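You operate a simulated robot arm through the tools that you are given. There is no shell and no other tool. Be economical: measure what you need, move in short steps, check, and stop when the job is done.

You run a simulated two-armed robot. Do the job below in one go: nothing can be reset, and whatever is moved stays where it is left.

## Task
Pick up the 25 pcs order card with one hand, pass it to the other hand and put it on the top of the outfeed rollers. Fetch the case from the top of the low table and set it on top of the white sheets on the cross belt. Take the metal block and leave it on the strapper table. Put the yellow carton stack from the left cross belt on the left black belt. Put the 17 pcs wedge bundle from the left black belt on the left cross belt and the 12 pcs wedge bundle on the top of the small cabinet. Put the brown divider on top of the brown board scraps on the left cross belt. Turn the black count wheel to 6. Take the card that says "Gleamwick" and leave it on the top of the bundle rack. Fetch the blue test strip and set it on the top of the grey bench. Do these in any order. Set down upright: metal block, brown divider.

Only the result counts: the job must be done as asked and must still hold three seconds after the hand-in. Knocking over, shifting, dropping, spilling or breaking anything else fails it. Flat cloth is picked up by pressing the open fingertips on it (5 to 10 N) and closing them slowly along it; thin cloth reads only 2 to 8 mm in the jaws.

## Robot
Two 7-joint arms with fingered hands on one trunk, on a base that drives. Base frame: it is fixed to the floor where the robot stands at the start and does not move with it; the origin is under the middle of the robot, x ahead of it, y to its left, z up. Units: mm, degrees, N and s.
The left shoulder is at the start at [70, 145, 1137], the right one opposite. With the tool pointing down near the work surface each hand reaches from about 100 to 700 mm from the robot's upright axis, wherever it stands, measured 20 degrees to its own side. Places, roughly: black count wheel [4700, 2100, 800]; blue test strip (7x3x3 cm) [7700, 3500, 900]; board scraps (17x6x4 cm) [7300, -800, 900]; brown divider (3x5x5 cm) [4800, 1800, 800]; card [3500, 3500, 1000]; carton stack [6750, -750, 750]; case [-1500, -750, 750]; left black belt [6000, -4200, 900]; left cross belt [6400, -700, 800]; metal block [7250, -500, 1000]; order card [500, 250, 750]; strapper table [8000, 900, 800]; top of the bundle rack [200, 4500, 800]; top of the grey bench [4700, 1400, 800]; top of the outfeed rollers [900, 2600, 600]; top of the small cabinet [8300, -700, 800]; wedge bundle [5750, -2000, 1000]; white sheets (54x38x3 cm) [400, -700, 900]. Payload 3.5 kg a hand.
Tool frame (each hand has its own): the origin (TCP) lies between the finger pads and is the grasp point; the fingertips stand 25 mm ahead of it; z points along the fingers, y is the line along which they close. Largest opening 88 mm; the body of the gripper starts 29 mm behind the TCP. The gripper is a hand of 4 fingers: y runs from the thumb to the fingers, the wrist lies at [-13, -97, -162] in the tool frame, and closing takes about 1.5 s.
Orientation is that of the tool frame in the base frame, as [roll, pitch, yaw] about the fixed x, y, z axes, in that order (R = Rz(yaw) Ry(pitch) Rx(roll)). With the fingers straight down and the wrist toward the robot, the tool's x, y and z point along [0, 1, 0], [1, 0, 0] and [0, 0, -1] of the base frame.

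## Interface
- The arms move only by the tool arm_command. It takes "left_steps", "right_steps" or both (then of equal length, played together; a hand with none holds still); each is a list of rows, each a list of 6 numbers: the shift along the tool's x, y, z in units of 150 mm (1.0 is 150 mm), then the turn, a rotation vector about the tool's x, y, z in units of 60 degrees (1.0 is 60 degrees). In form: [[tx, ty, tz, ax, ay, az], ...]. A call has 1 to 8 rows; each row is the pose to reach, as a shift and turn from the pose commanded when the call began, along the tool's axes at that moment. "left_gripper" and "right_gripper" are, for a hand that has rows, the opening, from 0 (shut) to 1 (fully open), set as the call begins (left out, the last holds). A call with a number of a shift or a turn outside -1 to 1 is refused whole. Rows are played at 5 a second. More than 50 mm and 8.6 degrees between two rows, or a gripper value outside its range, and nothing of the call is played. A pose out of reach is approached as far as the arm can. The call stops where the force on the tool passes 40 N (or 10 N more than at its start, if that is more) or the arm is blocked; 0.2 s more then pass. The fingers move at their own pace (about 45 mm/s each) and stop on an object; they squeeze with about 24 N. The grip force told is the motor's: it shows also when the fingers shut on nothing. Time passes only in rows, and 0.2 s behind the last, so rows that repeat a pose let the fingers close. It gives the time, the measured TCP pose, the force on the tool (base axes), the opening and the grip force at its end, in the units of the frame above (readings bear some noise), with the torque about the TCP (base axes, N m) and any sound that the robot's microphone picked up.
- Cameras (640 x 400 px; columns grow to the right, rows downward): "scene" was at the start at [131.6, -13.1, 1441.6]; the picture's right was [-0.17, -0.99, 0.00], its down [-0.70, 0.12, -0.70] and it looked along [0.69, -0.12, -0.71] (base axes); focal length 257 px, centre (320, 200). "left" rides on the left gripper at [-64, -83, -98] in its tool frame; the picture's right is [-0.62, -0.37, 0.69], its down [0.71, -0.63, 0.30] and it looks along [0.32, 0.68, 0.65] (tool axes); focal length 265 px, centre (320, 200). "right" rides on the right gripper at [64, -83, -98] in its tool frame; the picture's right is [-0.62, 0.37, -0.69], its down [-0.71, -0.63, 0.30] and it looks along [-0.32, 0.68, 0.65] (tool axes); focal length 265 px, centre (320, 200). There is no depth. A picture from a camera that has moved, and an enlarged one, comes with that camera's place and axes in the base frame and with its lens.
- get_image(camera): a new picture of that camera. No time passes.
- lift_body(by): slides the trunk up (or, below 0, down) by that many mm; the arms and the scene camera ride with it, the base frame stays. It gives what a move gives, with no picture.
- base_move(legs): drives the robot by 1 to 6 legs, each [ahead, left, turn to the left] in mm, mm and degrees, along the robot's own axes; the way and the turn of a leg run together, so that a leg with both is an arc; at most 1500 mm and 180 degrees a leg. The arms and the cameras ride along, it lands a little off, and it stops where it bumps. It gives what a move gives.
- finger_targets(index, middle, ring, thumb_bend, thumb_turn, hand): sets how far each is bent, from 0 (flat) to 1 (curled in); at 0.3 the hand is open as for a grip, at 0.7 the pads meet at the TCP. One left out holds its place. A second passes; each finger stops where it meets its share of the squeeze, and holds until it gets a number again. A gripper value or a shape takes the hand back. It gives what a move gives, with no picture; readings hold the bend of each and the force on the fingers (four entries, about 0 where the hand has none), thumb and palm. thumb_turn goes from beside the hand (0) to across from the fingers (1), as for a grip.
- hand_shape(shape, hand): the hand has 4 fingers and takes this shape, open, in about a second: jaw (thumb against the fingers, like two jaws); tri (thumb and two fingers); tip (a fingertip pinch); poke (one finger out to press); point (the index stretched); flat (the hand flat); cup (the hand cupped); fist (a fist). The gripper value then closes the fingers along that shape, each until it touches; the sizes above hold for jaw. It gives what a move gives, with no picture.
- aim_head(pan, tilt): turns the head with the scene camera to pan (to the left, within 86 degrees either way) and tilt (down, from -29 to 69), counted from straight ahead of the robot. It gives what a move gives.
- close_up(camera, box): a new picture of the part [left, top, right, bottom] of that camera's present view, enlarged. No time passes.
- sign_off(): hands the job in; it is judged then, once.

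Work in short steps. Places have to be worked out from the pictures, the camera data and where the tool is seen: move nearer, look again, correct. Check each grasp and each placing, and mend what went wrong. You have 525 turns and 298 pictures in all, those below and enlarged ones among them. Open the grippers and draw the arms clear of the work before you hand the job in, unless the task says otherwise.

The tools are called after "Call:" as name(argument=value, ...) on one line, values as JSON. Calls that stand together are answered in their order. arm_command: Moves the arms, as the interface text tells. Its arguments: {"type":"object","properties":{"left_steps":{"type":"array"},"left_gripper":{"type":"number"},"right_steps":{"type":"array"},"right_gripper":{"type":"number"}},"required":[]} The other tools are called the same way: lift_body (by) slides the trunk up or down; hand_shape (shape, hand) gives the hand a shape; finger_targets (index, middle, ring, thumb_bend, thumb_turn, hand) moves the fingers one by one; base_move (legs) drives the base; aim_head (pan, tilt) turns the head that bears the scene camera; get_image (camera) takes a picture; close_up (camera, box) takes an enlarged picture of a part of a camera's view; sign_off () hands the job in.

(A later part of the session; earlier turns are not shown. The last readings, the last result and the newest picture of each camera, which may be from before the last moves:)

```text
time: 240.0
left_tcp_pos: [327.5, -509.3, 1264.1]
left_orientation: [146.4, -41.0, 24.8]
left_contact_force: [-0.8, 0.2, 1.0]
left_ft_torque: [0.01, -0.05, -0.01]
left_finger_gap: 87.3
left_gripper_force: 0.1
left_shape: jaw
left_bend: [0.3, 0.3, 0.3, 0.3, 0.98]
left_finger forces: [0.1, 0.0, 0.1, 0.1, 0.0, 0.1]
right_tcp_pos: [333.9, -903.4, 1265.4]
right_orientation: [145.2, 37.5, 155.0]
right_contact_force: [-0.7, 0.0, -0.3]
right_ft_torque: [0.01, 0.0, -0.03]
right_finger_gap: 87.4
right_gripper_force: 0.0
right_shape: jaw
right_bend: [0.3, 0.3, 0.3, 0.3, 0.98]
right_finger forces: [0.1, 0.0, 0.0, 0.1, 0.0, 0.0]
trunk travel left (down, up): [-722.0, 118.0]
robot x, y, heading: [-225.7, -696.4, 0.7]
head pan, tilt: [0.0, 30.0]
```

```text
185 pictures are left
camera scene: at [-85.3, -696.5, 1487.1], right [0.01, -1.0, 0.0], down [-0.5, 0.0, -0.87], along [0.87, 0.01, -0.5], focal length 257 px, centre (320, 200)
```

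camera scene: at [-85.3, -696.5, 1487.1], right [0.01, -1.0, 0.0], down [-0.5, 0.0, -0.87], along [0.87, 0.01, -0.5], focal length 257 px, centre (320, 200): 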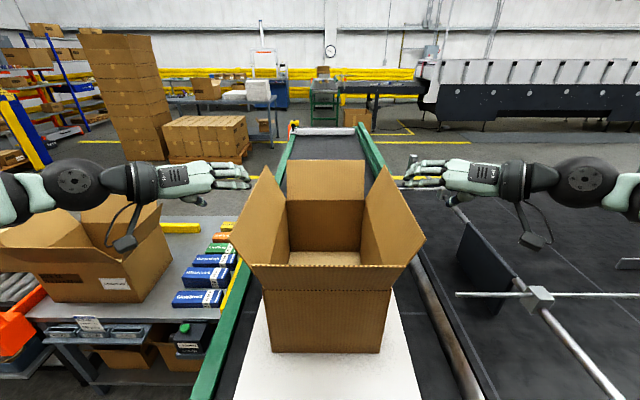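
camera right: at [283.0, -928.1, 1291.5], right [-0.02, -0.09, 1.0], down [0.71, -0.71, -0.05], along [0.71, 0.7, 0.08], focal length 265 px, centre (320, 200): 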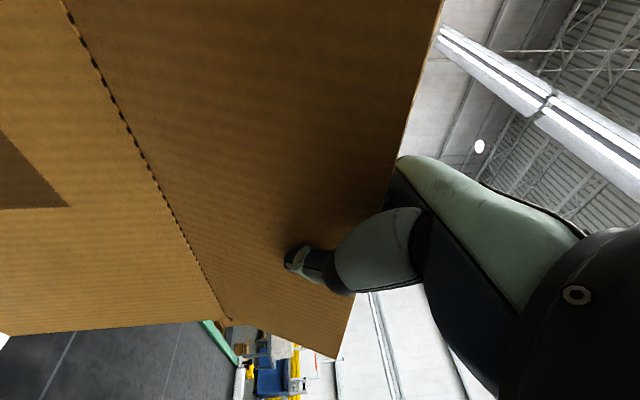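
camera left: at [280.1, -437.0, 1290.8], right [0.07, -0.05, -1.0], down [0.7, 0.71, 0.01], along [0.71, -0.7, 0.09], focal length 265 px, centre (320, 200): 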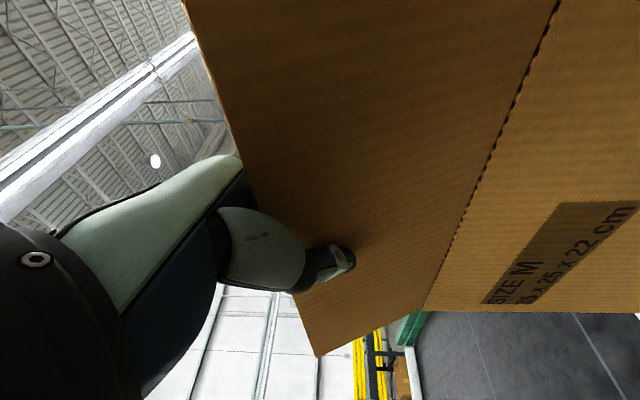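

The case stands on the sheets. I back off and return both hands to the fingers-down pose.

Call:
base_move(legs=[[-420, 0, 0]])

Call:
arm_command(left_steps=[[0, 0, -0.1, 0, -0.13, 0], [0, 0, -0.2, 0, -0.25, 0], [0, 0, -0.3, 0, -0.38, 0], [0, 0, -0.3, 0, -0.5, 0], [0, 0, -0.3, 0, -0.63, 0], [0, 0, -0.3, 0, -0.75, 0]], right_steps=[[0, 0, -0.1, 0, 0.13, 0], [0, 0, -0.2, 0, 0.25, 0], [0, 0, -0.3, 0, 0.38, 0], [0, 0, -0.3, 0, 0.5, 0], [0, 0, -0.3, 0, 0.63, 0], [0, 0, -0.3, 0, 0.75, 0]])

Call:
arm_command(left_steps=[[0, 0, 0, 0.11, 0, 0], [0, 0, 0, 0.22, 0, 0], [0, 0, 0, 0.33, 0, 0], [0, 0, 0, 0.433, 0, 0]], right_steps=[[0, 0, 0, 0.11, 0, 0], [0, 0, 0, 0.22, 0, 0], [0, 0, 0, 0.33, 0, 0], [0, 0, 0, 0.433, 0, 0]])

Call:
arm_command(left_steps=[[0, 0, 0, 0, 0, -0.14], [0, 0, 0, 0, 0, -0.28], [0, 0, 0, 0, 0, -0.42], [0, 0, 0, 0, 0, -0.56], [0, 0, 0, 0, 0, -0.7], [0, 0, 0, 0, 0, -0.84], [0, 0, 0, 0, 0, -0.98]], right_steps=[[0, 0, 0, 0, 0, 0.14], [0, 0, 0, 0, 0, 0.28], [0, 0, 0, 0, 0, 0.42], [0, 0, 0, 0, 0, 0.56], [0, 0, 0, 0, 0, 0.7], [0, 0, 0, 0, 0, 0.84], [0, 0, 0, 0, 0, 0.98]])

Call:
arm_command(left_steps=[[0, 0, 0, 0, 0, -0.13], [0, 0, 0, 0, 0, -0.26], [0, 0, 0, 0, 0, -0.39], [0, 0, 0, 0, 0, -0.52]], right_steps=[[0, 0, 0, 0, 0, 0.13], [0, 0, 0, 0, 0, 0.26], [0, 0, 0, 0, 0, 0.39], [0, 0, 0, 0, 0, 0.52]])

```text
time: 242.6
left_tcp_pos: [-85.4, -511.2, 1261.5]
left_orientation: [146.5, -40.8, 24.7]
left_contact_force: [-0.2, -0.1, 0.8]
left_ft_torque: [-0.02, -0.02, 0.0]
left_finger_gap: 87.3
left_gripper_force: 0.1
left_shape: jaw
left_bend: [0.3, 0.3, 0.3, 0.3, 0.98]
left_finger forces: [0.1, 0.0, 0.0, 0.1, 0.1, 0.0]
right_tcp_pos: [-78.5, -907.0, 1261.6]
right_orientation: [145.5, 37.2, 155.4]
right_contact_force: [0.4, -0.6, 0.3]
right_ft_torque: [-0.01, -0.02, -0.04]
right_finger_gap: 87.7
right_gripper_force: 0.0
right_shape: jaw
right_bend: [0.3, 0.3, 0.3, 0.3, 0.98]
right_finger forces: [0.0, 0.0, 0.0, 0.0, 0.0, 0.0]
trunk travel left (down, up): [-722.0, 118.0]
robot x, y, heading: [-642.2, -701.8, 0.5]
head pan, tilt: [0.0, 30.0]
```

```text
time: 244.0
left_tcp_pos: [-119.6, -498.0, 1290.7]
left_orientation: [155.3, -0.7, 1.8]
left_contact_force: [-0.5, -0.9, 0.0]
left_ft_torque: [0.02, 0.02, 0.03]
left_finger_gap: 87.4
left_gripper_force: 0.0
left_shape: jaw
left_bend: [0.3, 0.3, 0.3, 0.3, 0.98]
left_finger forces: [0.1, 0.0, 0.0, 0.0, 0.1, 0.0]
right_tcp_pos: [-111.3, -922.1, 1291.8]
right_orientation: [153.2, -2.1, 178.9]
right_contact_force: [0.4, 0.0, -0.8]
right_ft_torque: [-0.01, 0.01, -0.06]
right_finger_gap: 87.6
right_gripper_force: 0.0
right_shape: jaw
right_bend: [0.3, 0.3, 0.3, 0.3, 0.98]
right_finger forces: [0.1, 0.0, 0.0, 0.0, 0.1, 0.0]
trunk travel left (down, up): [-722.0, 118.0]
robot x, y, heading: [-643.2, -702.0, 0.6]
head pan, tilt: [0.0, 30.0]
```

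```text
time: 244.4
left_tcp_pos: [-119.9, -499.3, 1291.4]
left_orientation: [159.5, -0.8, 1.8]
left_contact_force: [-1.7, 0.7, 0.4]
left_ft_torque: [0.04, -0.01, 0.0]
left_finger_gap: 87.8
left_gripper_force: 0.1
left_shape: jaw
left_bend: [0.3, 0.3, 0.3, 0.3, 0.98]
left_finger forces: [0.0, 0.1, 0.0, 0.0, 0.0, 0.1]
right_tcp_pos: [-111.3, -919.5, 1294.0]
right_orientation: [156.9, -2.7, 178.4]
right_contact_force: [0.8, 10.1, 5.9]
right_ft_torque: [-1.4, 0.42, -0.79]
right_finger_gap: 87.8
right_gripper_force: 0.0
right_shape: jaw
right_bend: [0.3, 0.3, 0.3, 0.3, 0.98]
right_finger forces: [0.0, 0.1, 0.0, 0.1, 0.0, 0.0]
trunk travel left (down, up): [-722.0, 118.0]
robot x, y, heading: [-643.1, -704.0, 0.4]
head pan, tilt: [0.0, 30.0]
stopped in row 1 (right hand): the force on the tool passed its limit at 72 N (the readings are from after the stop); the commanded pose is now the measured one
```

```text
time: 246.0
left_tcp_pos: [-121.0, -497.9, 1291.3]
left_orientation: [168.2, 17.0, 58.9]
left_contact_force: [0.1, 0.0, 0.0]
left_ft_torque: [0.01, -0.02, 0.02]
left_finger_gap: 87.6
left_gripper_force: 0.0
left_shape: jaw
left_bend: [0.3, 0.3, 0.3, 0.3, 0.98]
left_finger forces: [0.0, 0.0, 0.0, 0.0, 0.1, 0.0]
right_tcp_pos: [-112.6, -920.7, 1294.1]
right_orientation: [169.8, -20.8, 120.8]
right_contact_force: [0.5, 0.3, 0.1]
right_ft_torque: [-0.02, 0.01, 0.04]
right_finger_gap: 87.8
right_gripper_force: 0.1
right_shape: jaw
right_bend: [0.3, 0.3, 0.3, 0.3, 0.98]
right_finger forces: [0.0, 0.0, 0.1, 0.0, 0.0, 0.0]
trunk travel left (down, up): [-722.0, 118.0]
robot x, y, heading: [-645.7, -701.9, 0.4]
head pan, tilt: [0.0, 30.0]
```

```text
time: 247.0
left_tcp_pos: [-118.8, -499.4, 1291.6]
left_orientation: [179.2, 20.5, 91.6]
left_contact_force: [-0.6, 0.2, 0.2]
left_ft_torque: [-0.01, 0.03, 0.02]
left_finger_gap: 87.7
left_gripper_force: 0.1
left_shape: jaw
left_bend: [0.3, 0.3, 0.3, 0.3, 0.98]
left_finger forces: [0.0, 0.0, 0.1, 0.1, 0.0, 0.0]
right_tcp_pos: [-111.9, -920.4, 1293.1]
right_orientation: [-177.1, -23.0, 87.2]
right_contact_force: [-0.1, 0.5, -0.6]
right_ft_torque: [-0.01, 0.02, 0.04]
right_finger_gap: 88.0
right_gripper_force: 0.0
right_shape: jaw
right_bend: [0.3, 0.3, 0.3, 0.3, 0.98]
right_finger forces: [0.0, 0.0, 0.0, 0.0, 0.1, 0.0]
trunk travel left (down, up): [-722.0, 118.0]
robot x, y, heading: [-640.5, -700.0, 0.5]
head pan, tilt: [0.0, 30.0]
```

I take out the remaining ~20° tilt and draw the hands in.

Call:
arm_command(left_steps=[[0, -0.15, 0, 0, 0.12, 0], [0, -0.3, 0, 0, 0.23, 0], [0, -0.45, 0, 0, 0.34, 0]], right_steps=[[0, -0.15, 0, 0, -0.13, 0], [0, -0.3, 0, 0, -0.26, 0], [0, -0.45, 0, 0, -0.38, 0]])

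Call:
base_move(legs=[[-20, 0, -0.4], [0, 700, 0], [300, 0, 0], [0, 1270, 0]])

```text
time: 247.8
left_tcp_pos: [-162.9, -481.2, 1300.5]
left_orientation: [179.3, 0.9, 91.7]
left_contact_force: [0.6, 0.0, -0.5]
left_ft_torque: [0.0, 0.01, -0.01]
left_finger_gap: 87.6
left_gripper_force: 0.1
left_shape: jaw
left_bend: [0.3, 0.3, 0.3, 0.3, 0.98]
left_finger forces: [0.0, 0.0, 0.1, 0.0, 0.1, 0.0]
left hand out of reach, approached as far as the arm can: row 3
right_tcp_pos: [-178.5, -917.1, 1299.1]
right_orientation: [-177.6, -0.8, 88.3]
right_contact_force: [-1.0, 0.0, 0.1]
right_ft_torque: [0.0, 0.0, 0.02]
right_finger_gap: 87.6
right_gripper_force: 0.0
right_shape: jaw
right_bend: [0.3, 0.3, 0.3, 0.3, 0.98]
right_finger forces: [0.1, 0.0, 0.0, 0.0, 0.0, 0.1]
trunk travel left (down, up): [-722.0, 118.0]
robot x, y, heading: [-639.7, -703.2, 0.3]
head pan, tilt: [0.0, 30.0]
```

```text
time: 259.6
left_tcp_pos: [140.8, 1451.0, 1301.0]
left_orientation: [179.4, 0.8, 90.7]
left_contact_force: [-0.4, 0.7, 0.4]
left_ft_torque: [-0.02, -0.01, 0.0]
left_finger_gap: 87.7
left_gripper_force: 0.0
left_shape: jaw
left_bend: [0.3, 0.3, 0.3, 0.3, 0.98]
left_finger forces: [0.1, 0.0, 0.0, 0.0, 0.0, 0.0]
right_tcp_pos: [116.5, 1015.2, 1295.8]
right_orientation: [-177.3, -0.9, 87.2]
right_contact_force: [0.4, -0.5, -0.4]
right_ft_torque: [0.0, 0.03, 0.0]
right_finger_gap: 88.0
right_gripper_force: 0.0
right_shape: jaw
right_bend: [0.3, 0.3, 0.3, 0.3, 0.98]
right_finger forces: [0.0, 0.0, 0.0, 0.0, 0.1, 0.0]
trunk travel left (down, up): [-722.0, 118.0]
robot x, y, heading: [-343.3, 1244.5, -0.6]
head pan, tilt: [0.0, 30.0]
```

I retrace the corridor northward.

Call:
base_move(legs=[[0, 400, 0.6], [115, 265, 0], [200, 250, 0], [200, 200, 0], [0, 550, 0], [0, 400, 0]])

```text
time: 271.8
left_tcp_pos: [633.1, 3528.6, 1299.8]
left_orientation: [179.4, 0.9, 92.8]
left_contact_force: [-0.1, -0.4, -0.1]
left_ft_torque: [0.01, 0.0, -0.02]
left_finger_gap: 87.4
left_gripper_force: 0.0
left_shape: jaw
left_bend: [0.3, 0.3, 0.3, 0.3, 0.98]
left_finger forces: [0.0, 0.1, 0.1, 0.1, 0.1, 0.0]
right_tcp_pos: [625.0, 3091.8, 1295.9]
right_orientation: [-177.3, -1.1, 89.3]
right_contact_force: [0.0, 0.1, -0.1]
right_ft_torque: [0.01, 0.03, 0.03]
right_finger_gap: 87.5
right_gripper_force: 0.1
right_shape: jaw
right_bend: [0.3, 0.3, 0.3, 0.3, 0.98]
right_finger forces: [0.0, 0.0, 0.0, 0.0, 0.0, 0.0]
trunk travel left (down, up): [-722.0, 118.0]
robot x, y, heading: [159.2, 3307.9, 1.6]
head pan, tilt: [0.0, 30.0]
```

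Through. Now east toward the grey bench area near [4700, 1800].

Call:
base_move(legs=[[0, -110, -1.6], [1300, 0, 0], [1300, -100, 0], [700, -200, 0]])

Call:
aim_head(pan=-50, tilt=20)

Call:
get_image(camera="scene")

Call:
aim_head(pan=0, tilt=15)

Call:
get_image(camera="scene")

```text
time: 288.9
left_tcp_pos: [3938.9, 3051.1, 1301.0]
left_orientation: [179.3, 1.0, 90.0]
left_contact_force: [0.6, 0.5, -0.9]
left_ft_torque: [0.02, 0.0, -0.02]
left_finger_gap: 87.7
left_gripper_force: 0.1
left_shape: jaw
left_bend: [0.3, 0.3, 0.3, 0.3, 0.98]
left_finger forces: [0.1, 0.0, 0.1, 0.0, 0.1, 0.0]
right_tcp_pos: [3909.9, 2611.8, 1297.6]
right_orientation: [-177.4, -1.0, 86.4]
right_contact_force: [0.5, 0.1, -0.2]
right_ft_torque: [-0.02, -0.02, 0.02]
right_finger_gap: 87.7
right_gripper_force: 0.1
right_shape: jaw
right_bend: [0.3, 0.3, 0.3, 0.3, 0.98]
right_finger forces: [0.1, 0.0, 0.0, 0.0, 0.0, 0.0]
trunk travel left (down, up): [-722.0, 118.0]
robot x, y, heading: [3452.2, 2847.4, -1.4]
head pan, tilt: [0.0, 30.0]
```

```text
time: 290.0
left_tcp_pos: [3940.4, 3050.7, 1300.4]
left_orientation: [179.3, 1.0, 90.0]
left_contact_force: [0.5, 0.5, -0.3]
left_ft_torque: [0.04, 0.01, 0.0]
left_finger_gap: 88.0
left_gripper_force: 0.0
left_shape: jaw
left_bend: [0.3, 0.3, 0.3, 0.3, 0.98]
left_finger forces: [0.1, 0.0, 0.0, 0.1, 0.0, 0.0]
right_tcp_pos: [3909.4, 2612.2, 1297.0]
right_orientation: [-177.4, -1.1, 86.3]
right_contact_force: [0.7, -1.0, -0.8]
right_ft_torque: [0.0, 0.01, 0.0]
right_finger_gap: 87.5
right_gripper_force: 0.0
right_shape: jaw
right_bend: [0.3, 0.3, 0.3, 0.3, 0.98]
right_finger forces: [0.0, 0.0, 0.1, 0.1, 0.1, 0.1]
trunk travel left (down, up): [-722.0, 118.0]
robot x, y, heading: [3455.8, 2847.5, -1.3]
head pan, tilt: [-50.0, 20.0]
```

```text
184 pictures are left
camera scene: at [3564.4, 2774.3, 1502.8], right [-0.78, -0.62, 0.0], down [-0.21, 0.27, -0.94], along [0.59, -0.73, -0.34], focal length 257 px, centre (320, 200)
```

scene: 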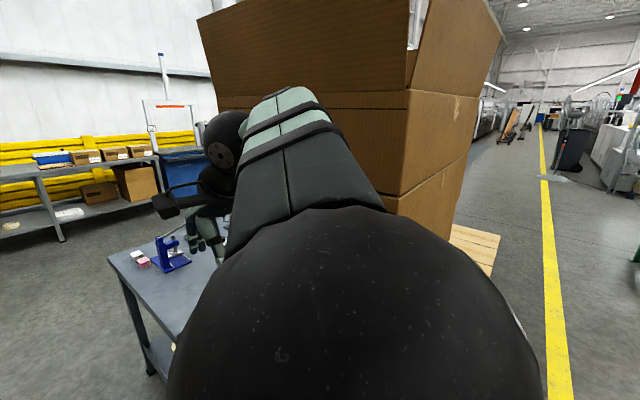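

```text
time: 291.2
left_tcp_pos: [3938.8, 3050.2, 1301.1]
left_orientation: [179.4, 1.0, 89.9]
left_contact_force: [-0.4, 0.0, -0.2]
left_ft_torque: [0.03, 0.0, 0.02]
left_finger_gap: 87.6
left_gripper_force: 0.0
left_shape: jaw
left_bend: [0.3, 0.3, 0.3, 0.3, 0.98]
left_finger forces: [0.1, 0.1, 0.0, 0.0, 0.2, 0.1]
right_tcp_pos: [3910.4, 2612.3, 1297.7]
right_orientation: [-177.4, -1.0, 86.4]
right_contact_force: [0.8, -0.2, 0.0]
right_ft_torque: [-0.03, 0.0, -0.01]
right_finger_gap: 87.7
right_gripper_force: 0.1
right_shape: jaw
right_bend: [0.3, 0.3, 0.3, 0.3, 0.98]
right_finger forces: [0.1, 0.1, 0.0, 0.0, 0.1, 0.0]
trunk travel left (down, up): [-722.0, 118.0]
robot x, y, heading: [3452.9, 2849.6, -1.3]
head pan, tilt: [0.0, 15.0]
```

```text
183 pictures are left
camera scene: at [3599.7, 2844.6, 1510.9], right [-0.03, -1.0, 0.0], down [-0.26, 0.01, -0.97], along [0.97, -0.02, -0.26], focal length 257 px, centre (320, 200)
```

scene: 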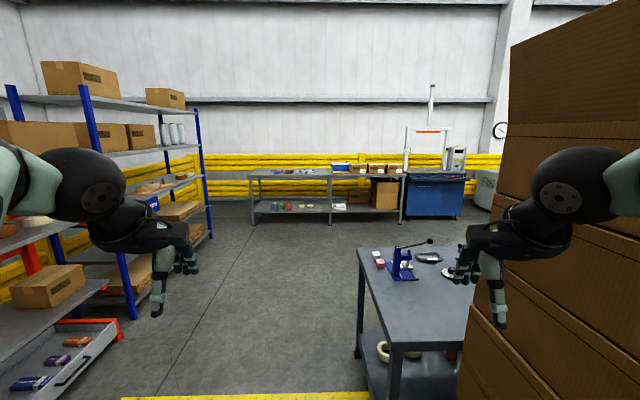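

The grey bench stands at x≈4350+, y<2550, with the box stack on its west side. I go round to its east side and look back.

Call:
base_move(legs=[[1300, 130, 1.3], [1000, 0, 0], [0, 0, -140]])

Call:
aim_head(pan=0, tilt=25)

Call:
get_image(camera="scene")

Call:
aim_head(pan=60, tilt=15)

Call:
get_image(camera="scene")

```text
time: 308.3
left_tcp_pos: [5517.8, 2481.9, 1299.5]
left_orientation: [179.4, 1.0, -49.2]
left_contact_force: [0.2, -0.6, -0.3]
left_ft_torque: [-0.02, 0.02, 0.03]
left_finger_gap: 87.7
left_gripper_force: 0.1
left_shape: jaw
left_bend: [0.3, 0.3, 0.3, 0.3, 0.98]
left_finger forces: [0.0, 0.0, 0.1, 0.1, 0.1, 0.1]
right_tcp_pos: [5253.4, 2832.2, 1295.7]
right_orientation: [-177.4, -1.0, -52.8]
right_contact_force: [-0.2, -0.2, -0.1]
right_ft_torque: [-0.02, -0.01, 0.03]
right_finger_gap: 87.7
right_gripper_force: 0.0
right_shape: jaw
right_bend: [0.3, 0.3, 0.3, 0.3, 0.98]
right_finger forces: [0.0, 0.0, 0.0, 0.0, 0.0, 0.0]
trunk travel left (down, up): [-722.0, 118.0]
robot x, y, heading: [5753.3, 2950.5, -140.4]
head pan, tilt: [0.0, 15.0]
```

```text
time: 309.1
left_tcp_pos: [5518.1, 2482.3, 1300.4]
left_orientation: [179.4, 1.0, -49.1]
left_contact_force: [0.1, 0.8, 0.2]
left_ft_torque: [-0.02, 0.0, 0.03]
left_finger_gap: 87.8
left_gripper_force: 0.0
left_shape: jaw
left_bend: [0.3, 0.3, 0.3, 0.3, 0.98]
left_finger forces: [0.0, 0.1, 0.1, 0.0, 0.1, 0.0]
right_tcp_pos: [5253.5, 2832.3, 1295.7]
right_orientation: [-177.4, -1.1, -52.9]
right_contact_force: [0.3, 0.2, 0.7]
right_ft_torque: [-0.02, -0.01, -0.01]
right_finger_gap: 87.7
right_gripper_force: 0.0
right_shape: jaw
right_bend: [0.3, 0.3, 0.3, 0.3, 0.98]
right_finger forces: [0.0, 0.1, 0.0, 0.0, 0.0, 0.0]
trunk travel left (down, up): [-722.0, 118.0]
robot x, y, heading: [5752.9, 2952.3, -140.6]
head pan, tilt: [0.0, 25.0]
```

```text
182 pictures are left
camera scene: at [5644.2, 2861.8, 1494.7], right [-0.63, 0.77, 0.0], down [0.33, 0.27, -0.91], along [-0.7, -0.58, -0.42], focal length 257 px, centre (320, 200)
```

scene: 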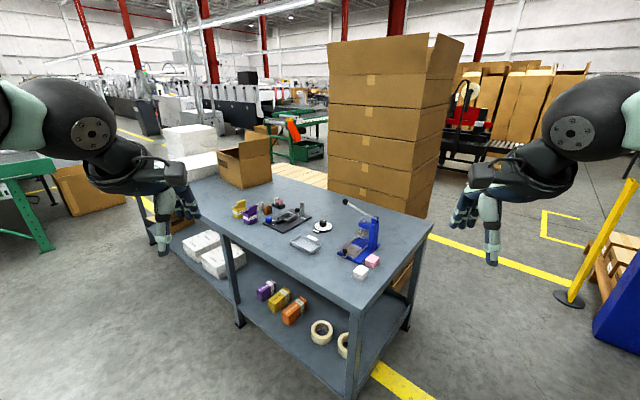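

```text
time: 310.4
left_tcp_pos: [5518.0, 2481.3, 1300.6]
left_orientation: [179.3, 1.0, -49.3]
left_contact_force: [0.3, 0.0, -0.4]
left_ft_torque: [0.0, -0.04, 0.02]
left_finger_gap: 87.7
left_gripper_force: 0.0
left_shape: jaw
left_bend: [0.3, 0.3, 0.3, 0.3, 0.98]
left_finger forces: [0.0, 0.0, 0.0, 0.0, 0.0, 0.0]
right_tcp_pos: [5253.6, 2832.8, 1296.2]
right_orientation: [-177.4, -1.1, -52.9]
right_contact_force: [0.4, 1.0, 0.8]
right_ft_torque: [0.01, 0.02, 0.0]
right_finger_gap: 87.8
right_gripper_force: 0.1
right_shape: jaw
right_bend: [0.3, 0.3, 0.3, 0.3, 0.98]
right_finger forces: [0.1, 0.0, 0.0, 0.0, 0.1, 0.1]
trunk travel left (down, up): [-722.0, 118.0]
robot x, y, heading: [5753.1, 2953.3, -140.7]
head pan, tilt: [60.0, 15.0]
```

```text
181 pictures are left
camera scene: at [5730.5, 2828.1, 1510.9], right [-0.99, -0.16, 0.0], down [-0.04, 0.26, -0.97], along [0.16, -0.95, -0.26], focal length 257 px, centre (320, 200)
```

scene: 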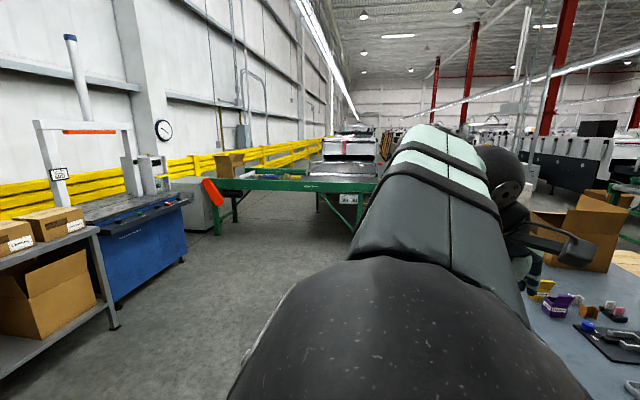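

The bench carries several items. I turn the head back and zoom on them.

Call:
aim_head(pan=0, tilt=25)

Call:
close_up(camera="scene", box=[220, 180, 400, 300])

```text
time: 311.7
left_tcp_pos: [5517.1, 2481.4, 1301.1]
left_orientation: [179.4, 1.0, -49.3]
left_contact_force: [0.2, -0.6, 0.2]
left_ft_torque: [0.01, 0.03, 0.0]
left_finger_gap: 87.8
left_gripper_force: 0.1
left_shape: jaw
left_bend: [0.3, 0.3, 0.3, 0.3, 0.98]
left_finger forces: [0.0, 0.0, 0.1, 0.0, 0.0, 0.0]
right_tcp_pos: [5254.8, 2831.7, 1297.6]
right_orientation: [-177.4, -1.0, -52.9]
right_contact_force: [-0.2, -0.7, 0.3]
right_ft_torque: [-0.01, 0.02, -0.01]
right_finger_gap: 87.5
right_gripper_force: 0.0
right_shape: jaw
right_bend: [0.3, 0.3, 0.3, 0.3, 0.98]
right_finger forces: [0.0, 0.1, 0.0, 0.2, 0.0, 0.0]
trunk travel left (down, up): [-722.0, 118.0]
robot x, y, heading: [5750.7, 2954.6, -140.6]
head pan, tilt: [0.0, 25.0]
```

```text
3.33 times, centred on (310, 240) of scene
camera zoom: at [5644.3, 2861.7, 1494.7], right [-0.64, 0.77, 0.0], down [0.33, 0.27, -0.91], along [-0.7, -0.58, -0.42], focal length 856 px, centre (353, 67)
```

zoom: 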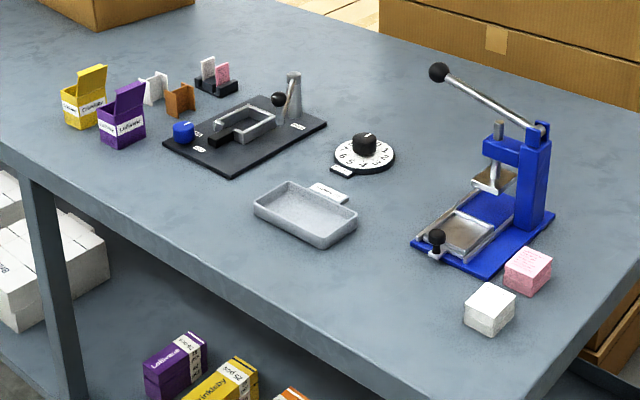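

I see the count wheel at about [4713, 2111, 800] and the brown divider at [4793, 1755, 800]; the bench's east edge is x≈5075. I move to face it from the east.

Call:
base_move(legs=[[0, 0, -39.4], [0, 1020, 0], [440, 0, 0]])

Call:
aim_head(pan=0, tilt=42)

Call:
get_image(camera="scene")

```text
time: 321.1
left_tcp_pos: [4840.5, 1719.2, 1300.1]
left_orientation: [179.6, 1.0, -87.8]
left_contact_force: [1.2, -0.3, -0.1]
left_ft_torque: [0.03, 0.0, -0.01]
left_finger_gap: 87.4
left_gripper_force: 0.0
left_shape: jaw
left_bend: [0.3, 0.3, 0.3, 0.3, 0.98]
left_finger forces: [0.0, 0.0, 0.0, 0.1, 0.0, 0.0]
right_tcp_pos: [4853.5, 2157.7, 1296.8]
right_orientation: [-177.2, -1.1, -91.2]
right_contact_force: [-0.6, 0.1, -0.1]
right_ft_torque: [-0.03, 0.0, 0.01]
right_finger_gap: 87.9
right_gripper_force: 0.0
right_shape: jaw
right_bend: [0.3, 0.3, 0.3, 0.3, 0.98]
right_finger forces: [0.0, 0.1, 0.1, 0.1, 0.0, 0.0]
trunk travel left (down, up): [-722.0, 118.0]
robot x, y, heading: [5322.4, 1939.4, -178.9]
head pan, tilt: [0.0, 25.0]
stopped in leg 3: the robot was blocked; the commanded pose is now the measured one
```

```text
time: 321.9
left_tcp_pos: [4845.3, 1719.4, 1300.0]
left_orientation: [179.3, 1.1, -87.7]
left_contact_force: [0.4, 0.8, -0.2]
left_ft_torque: [0.0, -0.03, -0.02]
left_finger_gap: 87.8
left_gripper_force: 0.0
left_shape: jaw
left_bend: [0.3, 0.3, 0.3, 0.3, 0.98]
left_finger forces: [0.0, 0.1, 0.1, 0.0, 0.1, 0.0]
right_tcp_pos: [4855.9, 2157.5, 1296.9]
right_orientation: [-177.4, -1.2, -91.4]
right_contact_force: [-0.3, 0.6, -1.7]
right_ft_torque: [0.0, 0.0, -0.04]
right_finger_gap: 87.9
right_gripper_force: 0.0
right_shape: jaw
right_bend: [0.3, 0.3, 0.3, 0.3, 0.98]
right_finger forces: [0.0, 0.0, 0.0, 0.1, 0.0, 0.0]
trunk travel left (down, up): [-722.0, 118.0]
robot x, y, heading: [5320.8, 1943.6, -179.1]
head pan, tilt: [0.0, 42.0]
```

```text
179 pictures are left
camera scene: at [5188.7, 1939.2, 1468.5], right [-0.02, 1.0, 0.0], down [0.67, 0.01, -0.74], along [-0.74, -0.01, -0.67], focal length 257 px, centre (320, 200)
```

scene: 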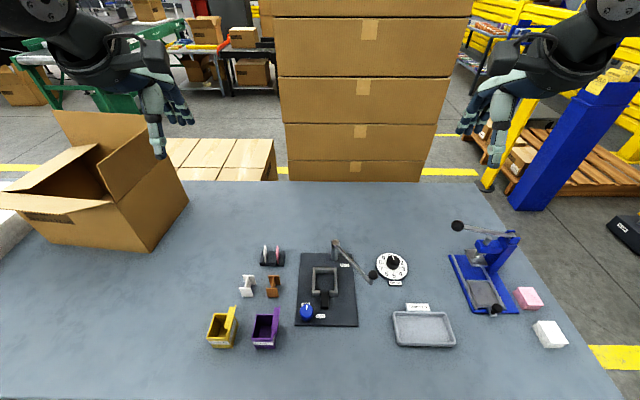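

Arrived at the bench. I zoom on wheel and divider.

Call:
close_up(camera="scene", box=[360, 240, 440, 290])

Call:
close_up(camera="scene", box=[200, 235, 360, 355])

```text
8.00 times, centred on (400, 265) of scene
camera zoom: at [5188.7, 1939.2, 1468.5], right [-0.02, 1.0, 0.0], down [0.67, 0.01, -0.74], along [-0.74, -0.01, -0.67], focal length 2053 px, centre (-320, -320)
```

zoom: 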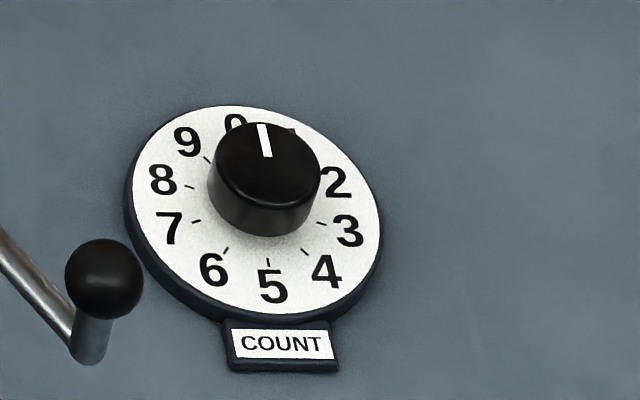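

```text
3.33 times, centred on (280, 295) of scene
camera zoom: at [5188.7, 1939.2, 1468.5], right [-0.02, 1.0, 0.0], down [0.67, 0.01, -0.74], along [-0.74, -0.01, -0.67], focal length 856 px, centre (453, -117)
```

zoom: 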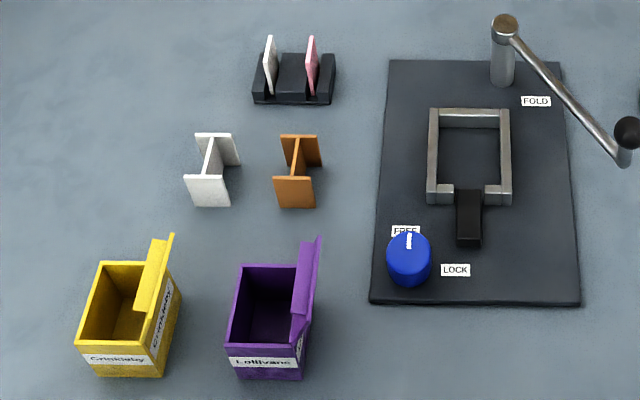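

The pointer is at 0 on a dial numbered clockwise; it needs −144° (counter-clockwise) to 6. Knob top ≈[4754, 2146, 836]; the fold lever's ball is at [4852, 2062, 925]. I lower the trunk and bring the right hand above the knob.

Call:
lift_body(by=-200)

Call:
arm_command(right_steps=[[0.03, 0.25, 0, 0, 0, 0], [0.06, 0.5, 0, 0, 0, 0], [0.08, 0.68, 0.1, 0, 0, 0], [0.08, 0.68, 0.4, 0, 0, 0], [0.08, 0.68, 0.7, 0, 0, 0], [0.08, 0.68, 0.95, 0, 0, 0]])

Call:
get_image(camera="right")

Call:
get_image(camera="scene")

```text
time: 324.0
left_tcp_pos: [4844.8, 1718.8, 1099.6]
left_orientation: [179.4, 1.1, -87.7]
left_contact_force: [0.9, 0.0, 0.0]
left_ft_torque: [0.01, -0.02, 0.0]
left_finger_gap: 87.5
left_gripper_force: 0.0
left_shape: jaw
left_bend: [0.3, 0.3, 0.3, 0.3, 0.98]
left_finger forces: [0.0, 0.0, 0.1, 0.1, 0.1, 0.0]
right_tcp_pos: [4856.6, 2157.3, 1097.7]
right_orientation: [-177.4, -1.2, -91.3]
right_contact_force: [0.9, 0.6, 0.0]
right_ft_torque: [-0.02, 0.02, 0.0]
right_finger_gap: 87.8
right_gripper_force: 0.0
right_shape: jaw
right_bend: [0.3, 0.3, 0.3, 0.3, 0.98]
right_finger forces: [0.0, 0.0, 0.0, 0.1, 0.1, 0.0]
trunk travel left (down, up): [-522.0, 318.0]
robot x, y, heading: [5320.0, 1940.2, -179.0]
head pan, tilt: [0.0, 42.0]
```

```text
time: 325.4
left_tcp_pos: [4843.6, 1720.0, 1100.4]
left_orientation: [179.4, 0.9, -87.7]
left_contact_force: [-0.4, 0.8, 0.2]
left_ft_torque: [0.02, -0.03, 0.0]
left_finger_gap: 87.6
left_gripper_force: 0.1
left_shape: jaw
left_bend: [0.3, 0.3, 0.3, 0.3, 0.98]
left_finger forces: [0.0, 0.0, 0.1, 0.0, 0.1, 0.1]
right_tcp_pos: [4759.7, 2146.5, 948.4]
right_orientation: [-177.4, -1.1, -91.4]
right_contact_force: [-0.1, 0.6, -0.1]
right_ft_torque: [-0.01, -0.02, 0.01]
right_finger_gap: 87.7
right_gripper_force: 0.0
right_shape: jaw
right_bend: [0.3, 0.3, 0.3, 0.3, 0.98]
right_finger forces: [0.0, 0.0, 0.0, 0.0, 0.0, 0.0]
trunk travel left (down, up): [-522.0, 318.0]
robot x, y, heading: [5322.1, 1942.8, -179.2]
head pan, tilt: [0.0, 42.0]
```

```text
176 pictures are left
camera right: at [4837.8, 2083.1, 1052.2], right [-0.38, 0.64, 0.66], down [0.66, 0.69, -0.29], along [-0.65, 0.33, -0.69], focal length 265 px, centre (320, 200)
```

right: 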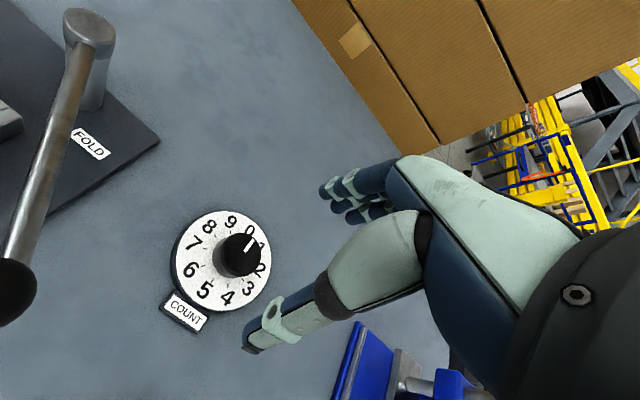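

```text
175 pictures are left
camera scene: at [5187.8, 1939.4, 1268.4], right [-0.02, 1.0, 0.0], down [0.67, 0.01, -0.74], along [-0.74, -0.01, -0.67], focal length 257 px, centre (320, 200)
```

scene: 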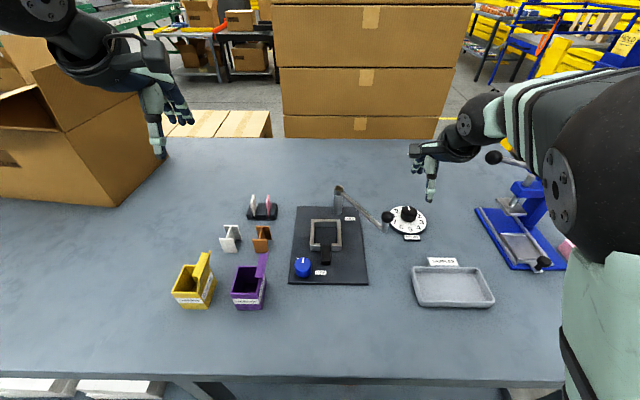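

Knob centre refined to [4746, 2147, 836]; pointer exactly at 0. I descend around it.

Call:
arm_command(right_steps=[[0, 0.09, 0.2, 0, 0, 0], [0, 0.09, 0.4, 0, 0, 0], [0, 0.09, 0.6, 0, 0, 0], [0, 0.09, 0.69, 0, 0, 0]], right_gripper=0.8)

Call:
get_image(camera="right")

Call:
close_up(camera="scene", box=[360, 160, 460, 250])

```text
time: 326.4
left_tcp_pos: [4843.0, 1718.1, 1101.6]
left_orientation: [179.4, 1.0, -87.6]
left_contact_force: [0.2, 0.5, 0.6]
left_ft_torque: [0.02, 0.0, 0.0]
left_finger_gap: 87.9
left_gripper_force: 0.0
left_shape: jaw
left_bend: [0.3, 0.3, 0.3, 0.3, 0.98]
left_finger forces: [0.0, 0.0, 0.0, 0.0, 0.0, 0.0]
right_tcp_pos: [4750.7, 2143.8, 846.0]
right_orientation: [-177.3, -1.2, -91.3]
right_contact_force: [-1.0, -0.4, -0.4]
right_ft_torque: [-0.01, -0.01, -0.01]
right_finger_gap: 70.4
right_gripper_force: 0.0
right_shape: jaw
right_bend: [0.27, 0.34, 0.31, 0.49, 0.99]
right_finger forces: [0.0, 0.0, 0.1, 0.0, 0.0, 0.0]
trunk travel left (down, up): [-522.0, 318.0]
robot x, y, heading: [5322.7, 1940.5, -179.2]
head pan, tilt: [0.0, 42.0]
```

```text
174 pictures are left
camera right: at [4828.8, 2081.1, 949.0], right [-0.38, 0.64, 0.66], down [0.66, 0.69, -0.29], along [-0.65, 0.33, -0.69], focal length 265 px, centre (320, 200)
```

right: 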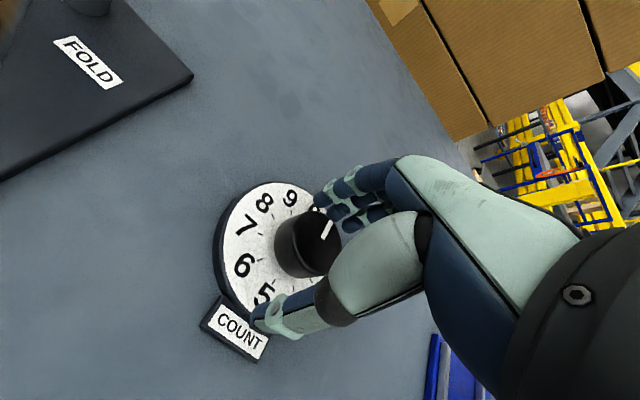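

```text
4.44 times, centred on (410, 205) of scene
camera zoom: at [5188.3, 1939.3, 1268.4], right [-0.02, 1.0, 0.0], down [0.67, 0.01, -0.74], along [-0.74, -0.01, -0.67], focal length 1141 px, centre (-80, 178)
```

zoom: 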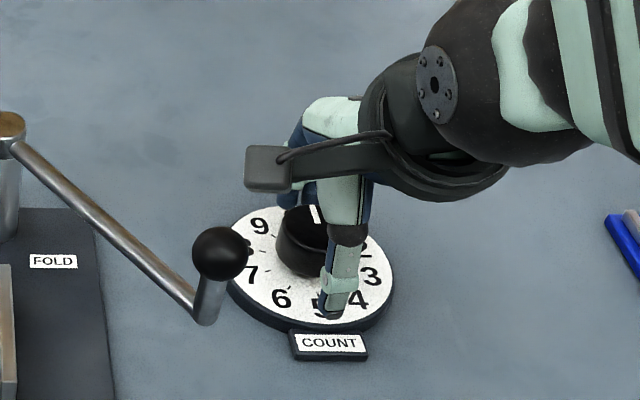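

The knob is centred between thumb and fingers. I close on it.

Call:
arm_command(right_steps=[[0, 0, 0.02, 0, 0, 0], [0, 0, 0.02, 0, 0, 0], [0, 0, 0.02, 0, 0, 0], [0, 0, 0.02, 0, 0, 0], [0, 0, 0.02, 0, 0, 0], [0, 0, 0.02, 0, 0, 0]], right_gripper=0)

Call:
get_image(camera="right")

```text
time: 327.8
left_tcp_pos: [4845.3, 1718.6, 1101.1]
left_orientation: [179.3, 1.1, -87.6]
left_contact_force: [-0.8, -0.1, 0.1]
left_ft_torque: [-0.01, -0.01, 0.0]
left_finger_gap: 87.9
left_gripper_force: 0.0
left_shape: jaw
left_bend: [0.3, 0.3, 0.3, 0.3, 0.98]
left_finger forces: [0.0, 0.0, 0.0, 0.0, 0.0, 0.0]
right_tcp_pos: [4752.3, 2142.2, 842.8]
right_orientation: [-177.5, -1.1, -91.3]
right_contact_force: [4.0, -1.6, -0.7]
right_ft_torque: [-0.05, -0.06, -0.01]
right_finger_gap: 30.5
right_gripper_force: 24.5
right_shape: jaw
right_bend: [0.74, 0.44, 0.49, 0.75, 1.0]
right_finger forces: [11.2, 6.8, 0.0, 0.0, 21.4, 0.1]
trunk travel left (down, up): [-522.0, 318.0]
robot x, y, heading: [5318.9, 1945.2, -179.2]
head pan, tilt: [0.0, 42.0]
```

```text
172 pictures are left
camera right: at [4830.2, 2080.2, 946.5], right [-0.39, 0.64, 0.66], down [0.66, 0.69, -0.29], along [-0.65, 0.33, -0.69], focal length 265 px, centre (320, 200)
```

right: 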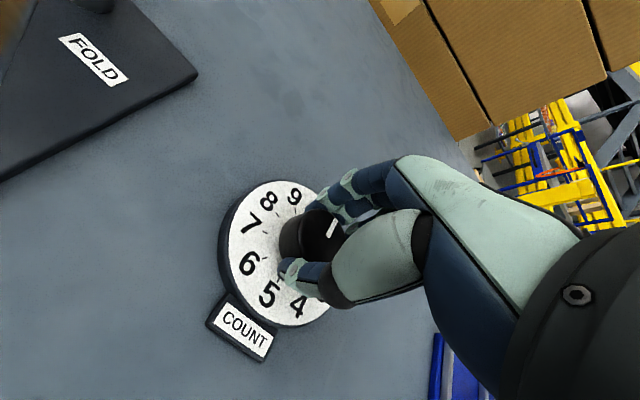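

Gripped. I rotate counter-clockwise (about −tool z) by 54° and check.

Call:
arm_command(right_steps=[[-0.02, 0.02, 0, 0, 0, -0.13], [-0.02, 0.02, 0, 0, 0, -0.26], [-0.02, 0.02, 0, 0, 0, -0.39], [-0.02, 0.02, 0, 0, 0, -0.52], [-0.02, 0.02, 0, 0, 0, -0.65], [-0.02, 0.02, 0, 0, 0, -0.78], [-0.02, 0.02, 0, 0, 0, -0.9]])

Call:
get_image(camera="right")

Call:
close_up(camera="scene", box=[360, 160, 460, 250])

```text
time: 329.4
left_tcp_pos: [4845.2, 1717.8, 1101.2]
left_orientation: [179.4, 1.0, -87.7]
left_contact_force: [0.2, 0.6, -0.1]
left_ft_torque: [0.03, 0.02, 0.0]
left_finger_gap: 87.6
left_gripper_force: 0.0
left_shape: jaw
left_bend: [0.3, 0.3, 0.3, 0.3, 0.98]
left_finger forces: [0.0, 0.0, 0.0, 0.0, 0.1, 0.1]
right_tcp_pos: [4750.7, 2145.7, 842.4]
right_orientation: [-179.4, -2.7, -37.0]
right_contact_force: [6.5, -3.9, -6.2]
right_ft_torque: [-0.02, 0.05, -0.09]
right_finger_gap: 25.6
right_gripper_force: 24.3
right_shape: jaw
right_bend: [0.75, 0.47, 0.49, 0.77, 0.93]
right_finger forces: [7.5, 5.8, 0.0, 0.0, 19.8, 0.1]
trunk travel left (down, up): [-522.0, 318.0]
robot x, y, heading: [5325.1, 1940.4, -179.2]
head pan, tilt: [0.0, 42.0]
```

```text
171 pictures are left
camera right: at [4847.7, 2177.0, 945.2], right [-0.75, 0.09, 0.66], down [-0.18, 0.93, -0.33], along [-0.64, -0.36, -0.68], focal length 265 px, centre (320, 200)
```

right: 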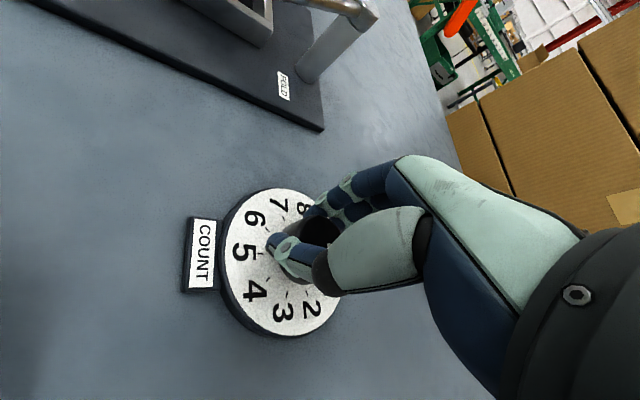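

```text
4.44 times, centred on (410, 205) of scene
camera zoom: at [5189.2, 1938.8, 1268.5], right [-0.02, 1.0, 0.0], down [0.67, 0.01, -0.74], along [-0.74, -0.01, -0.67], focal length 1141 px, centre (-80, 178)
```

zoom: 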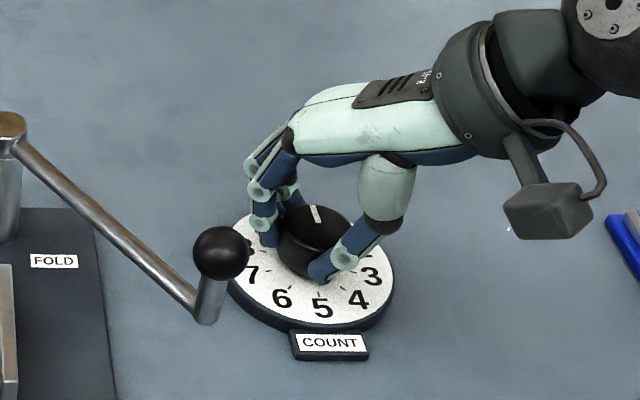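

The pointer stayed at 0: the fingers slipped – probably a stop below 0. I'll turn clockwise instead (216°): open, swing the hand further counter-clockwise, and regrip.

Call:
arm_command(right_steps=[[0, 0, 0, 0, 0, 0], [0, 0, 0, 0, 0, 0], [0, 0, 0, 0, 0, 0], [0, 0, 0, 0, 0, -0.12], [0, 0, 0, 0, 0, -0.24], [0, 0, 0, 0, 0, -0.35]], right_gripper=0.75)

Call:
get_image(camera="right")

Call:
close_up(camera="scene", box=[360, 160, 460, 250])

```text
time: 330.8
left_tcp_pos: [4854.1, 1711.4, 1103.8]
left_orientation: [178.9, 1.4, -87.6]
left_contact_force: [-0.6, 0.9, -0.4]
left_ft_torque: [-0.02, 0.03, 0.01]
left_finger_gap: 87.4
left_gripper_force: 0.0
left_shape: jaw
left_bend: [0.3, 0.3, 0.3, 0.3, 0.98]
left_finger forces: [0.0, 0.0, 0.0, 0.0, 0.0, 0.1]
right_tcp_pos: [4755.3, 2141.3, 850.6]
right_orientation: [179.7, -2.1, -15.9]
right_contact_force: [0.2, 0.1, 1.0]
right_ft_torque: [0.03, 0.01, 0.0]
right_finger_gap: 65.6
right_gripper_force: 0.1
right_shape: jaw
right_bend: [0.27, 0.36, 0.33, 0.54, 0.99]
right_finger forces: [0.1, 0.0, 0.0, 0.0, 0.0, 0.0]
trunk travel left (down, up): [-522.0, 318.0]
robot x, y, heading: [5318.6, 1940.6, -179.1]
head pan, tilt: [0.0, 42.0]
```

```text
169 pictures are left
camera right: at [4838.3, 2205.4, 951.3], right [-0.72, -0.17, 0.67], down [-0.5, 0.8, -0.33], along [-0.48, -0.58, -0.66], focal length 265 px, centre (320, 200)
```

right: 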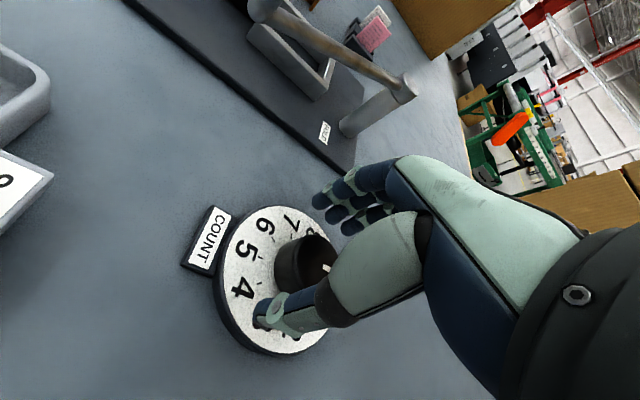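

```text
4.44 times, centred on (410, 205) of scene
camera zoom: at [5199.6, 1931.4, 1269.7], right [-0.02, 1.0, 0.01], down [0.66, 0.02, -0.75], along [-0.75, -0.01, -0.66], focal length 1141 px, centre (-80, 178)
```

zoom: 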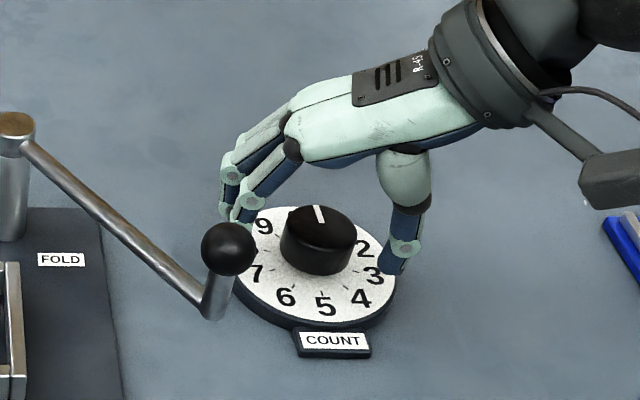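

The camera pose shifted slightly; I check the whole scene for unwanted contact.

Call:
get_image(camera="scene")

```text
167 pictures are left
camera scene: at [5199.6, 1931.4, 1269.7], right [-0.02, 1.0, 0.01], down [0.66, 0.02, -0.75], along [-0.75, -0.01, -0.66], focal length 257 px, centre (320, 200)
```

scene: 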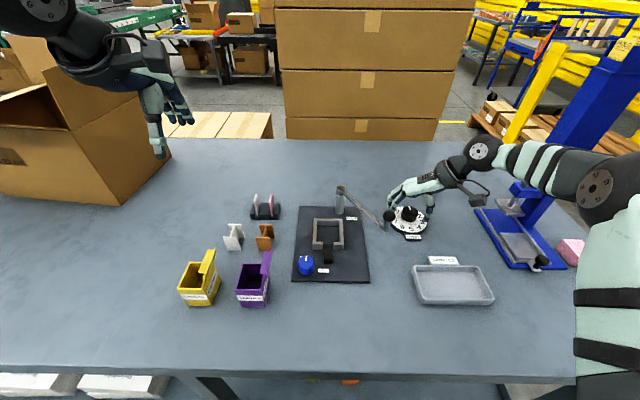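

The forearm is over the blue press; I zoom on it to see if it touches the lever.

Call:
close_up(camera="scene", box=[440, 70, 640, 280])

```text
1.90 times, centred on (540, 175) of scene
camera zoom: at [5199.6, 1931.4, 1269.7], right [-0.02, 1.0, 0.01], down [0.66, 0.02, -0.75], along [-0.75, -0.01, -0.66], focal length 489 px, centre (-99, 248)
```

zoom: 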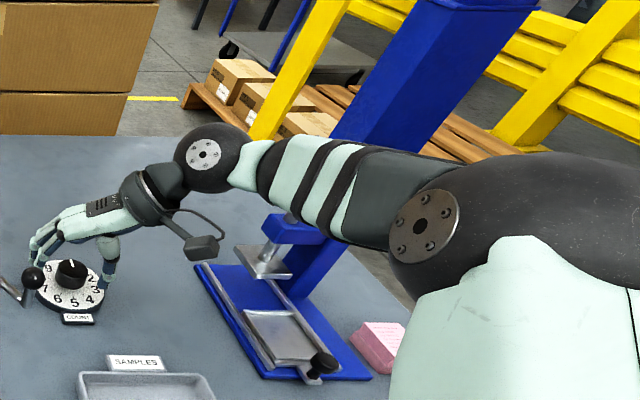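

The forearm likely rests on the press lever. I rotate the hand back, lift it off, then raise the trunk so the elbow rides higher.

Call:
arm_command(right_steps=[[0, 0, -0.03, 0, 0, 0.14], [0, 0, -0.1, 0, 0, 0.28], [0, 0, -0.2, 0, 0, 0.42], [0, 0, -0.4, 0, 0, 0.56], [0, 0, -0.6, 0, 0, 0.7], [0, 0, -0.8, 0, 0, 0.84], [0, 0, -1, 0, 0, 0.98]])

Call:
get_image(camera="scene")

```text
time: 332.4
left_tcp_pos: [4844.8, 1717.7, 1102.0]
left_orientation: [179.2, 1.0, -87.7]
left_contact_force: [-1.0, 0.4, -0.3]
left_ft_torque: [-0.02, -0.02, 0.01]
left_finger_gap: 87.5
left_gripper_force: 0.1
left_shape: jaw
left_bend: [0.3, 0.3, 0.3, 0.3, 0.98]
left_finger forces: [0.0, 0.0, 0.0, 0.0, 0.0, 0.0]
right_tcp_pos: [4742.2, 2149.1, 995.2]
right_orientation: [-177.8, -1.9, -75.4]
right_contact_force: [-0.2, -0.1, 0.2]
right_ft_torque: [0.01, 0.01, -0.02]
right_finger_gap: 65.8
right_gripper_force: 0.1
right_shape: jaw
right_bend: [0.27, 0.36, 0.33, 0.54, 0.99]
right_finger forces: [0.1, 0.1, 0.0, 0.1, 0.0, 0.1]
trunk travel left (down, up): [-522.0, 318.0]
robot x, y, heading: [5320.7, 1940.8, -179.3]
head pan, tilt: [0.0, 42.0]
```

```text
165 pictures are left
camera scene: at [5189.1, 1938.3, 1268.5], right [-0.02, 1.0, 0.0], down [0.67, 0.01, -0.74], along [-0.74, -0.01, -0.67], focal length 257 px, centre (320, 200)
```

scene: 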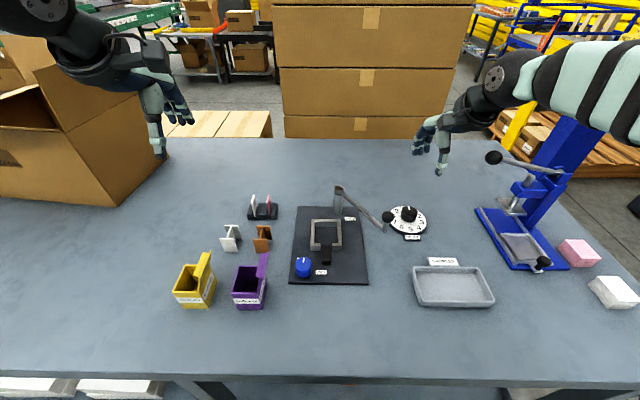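

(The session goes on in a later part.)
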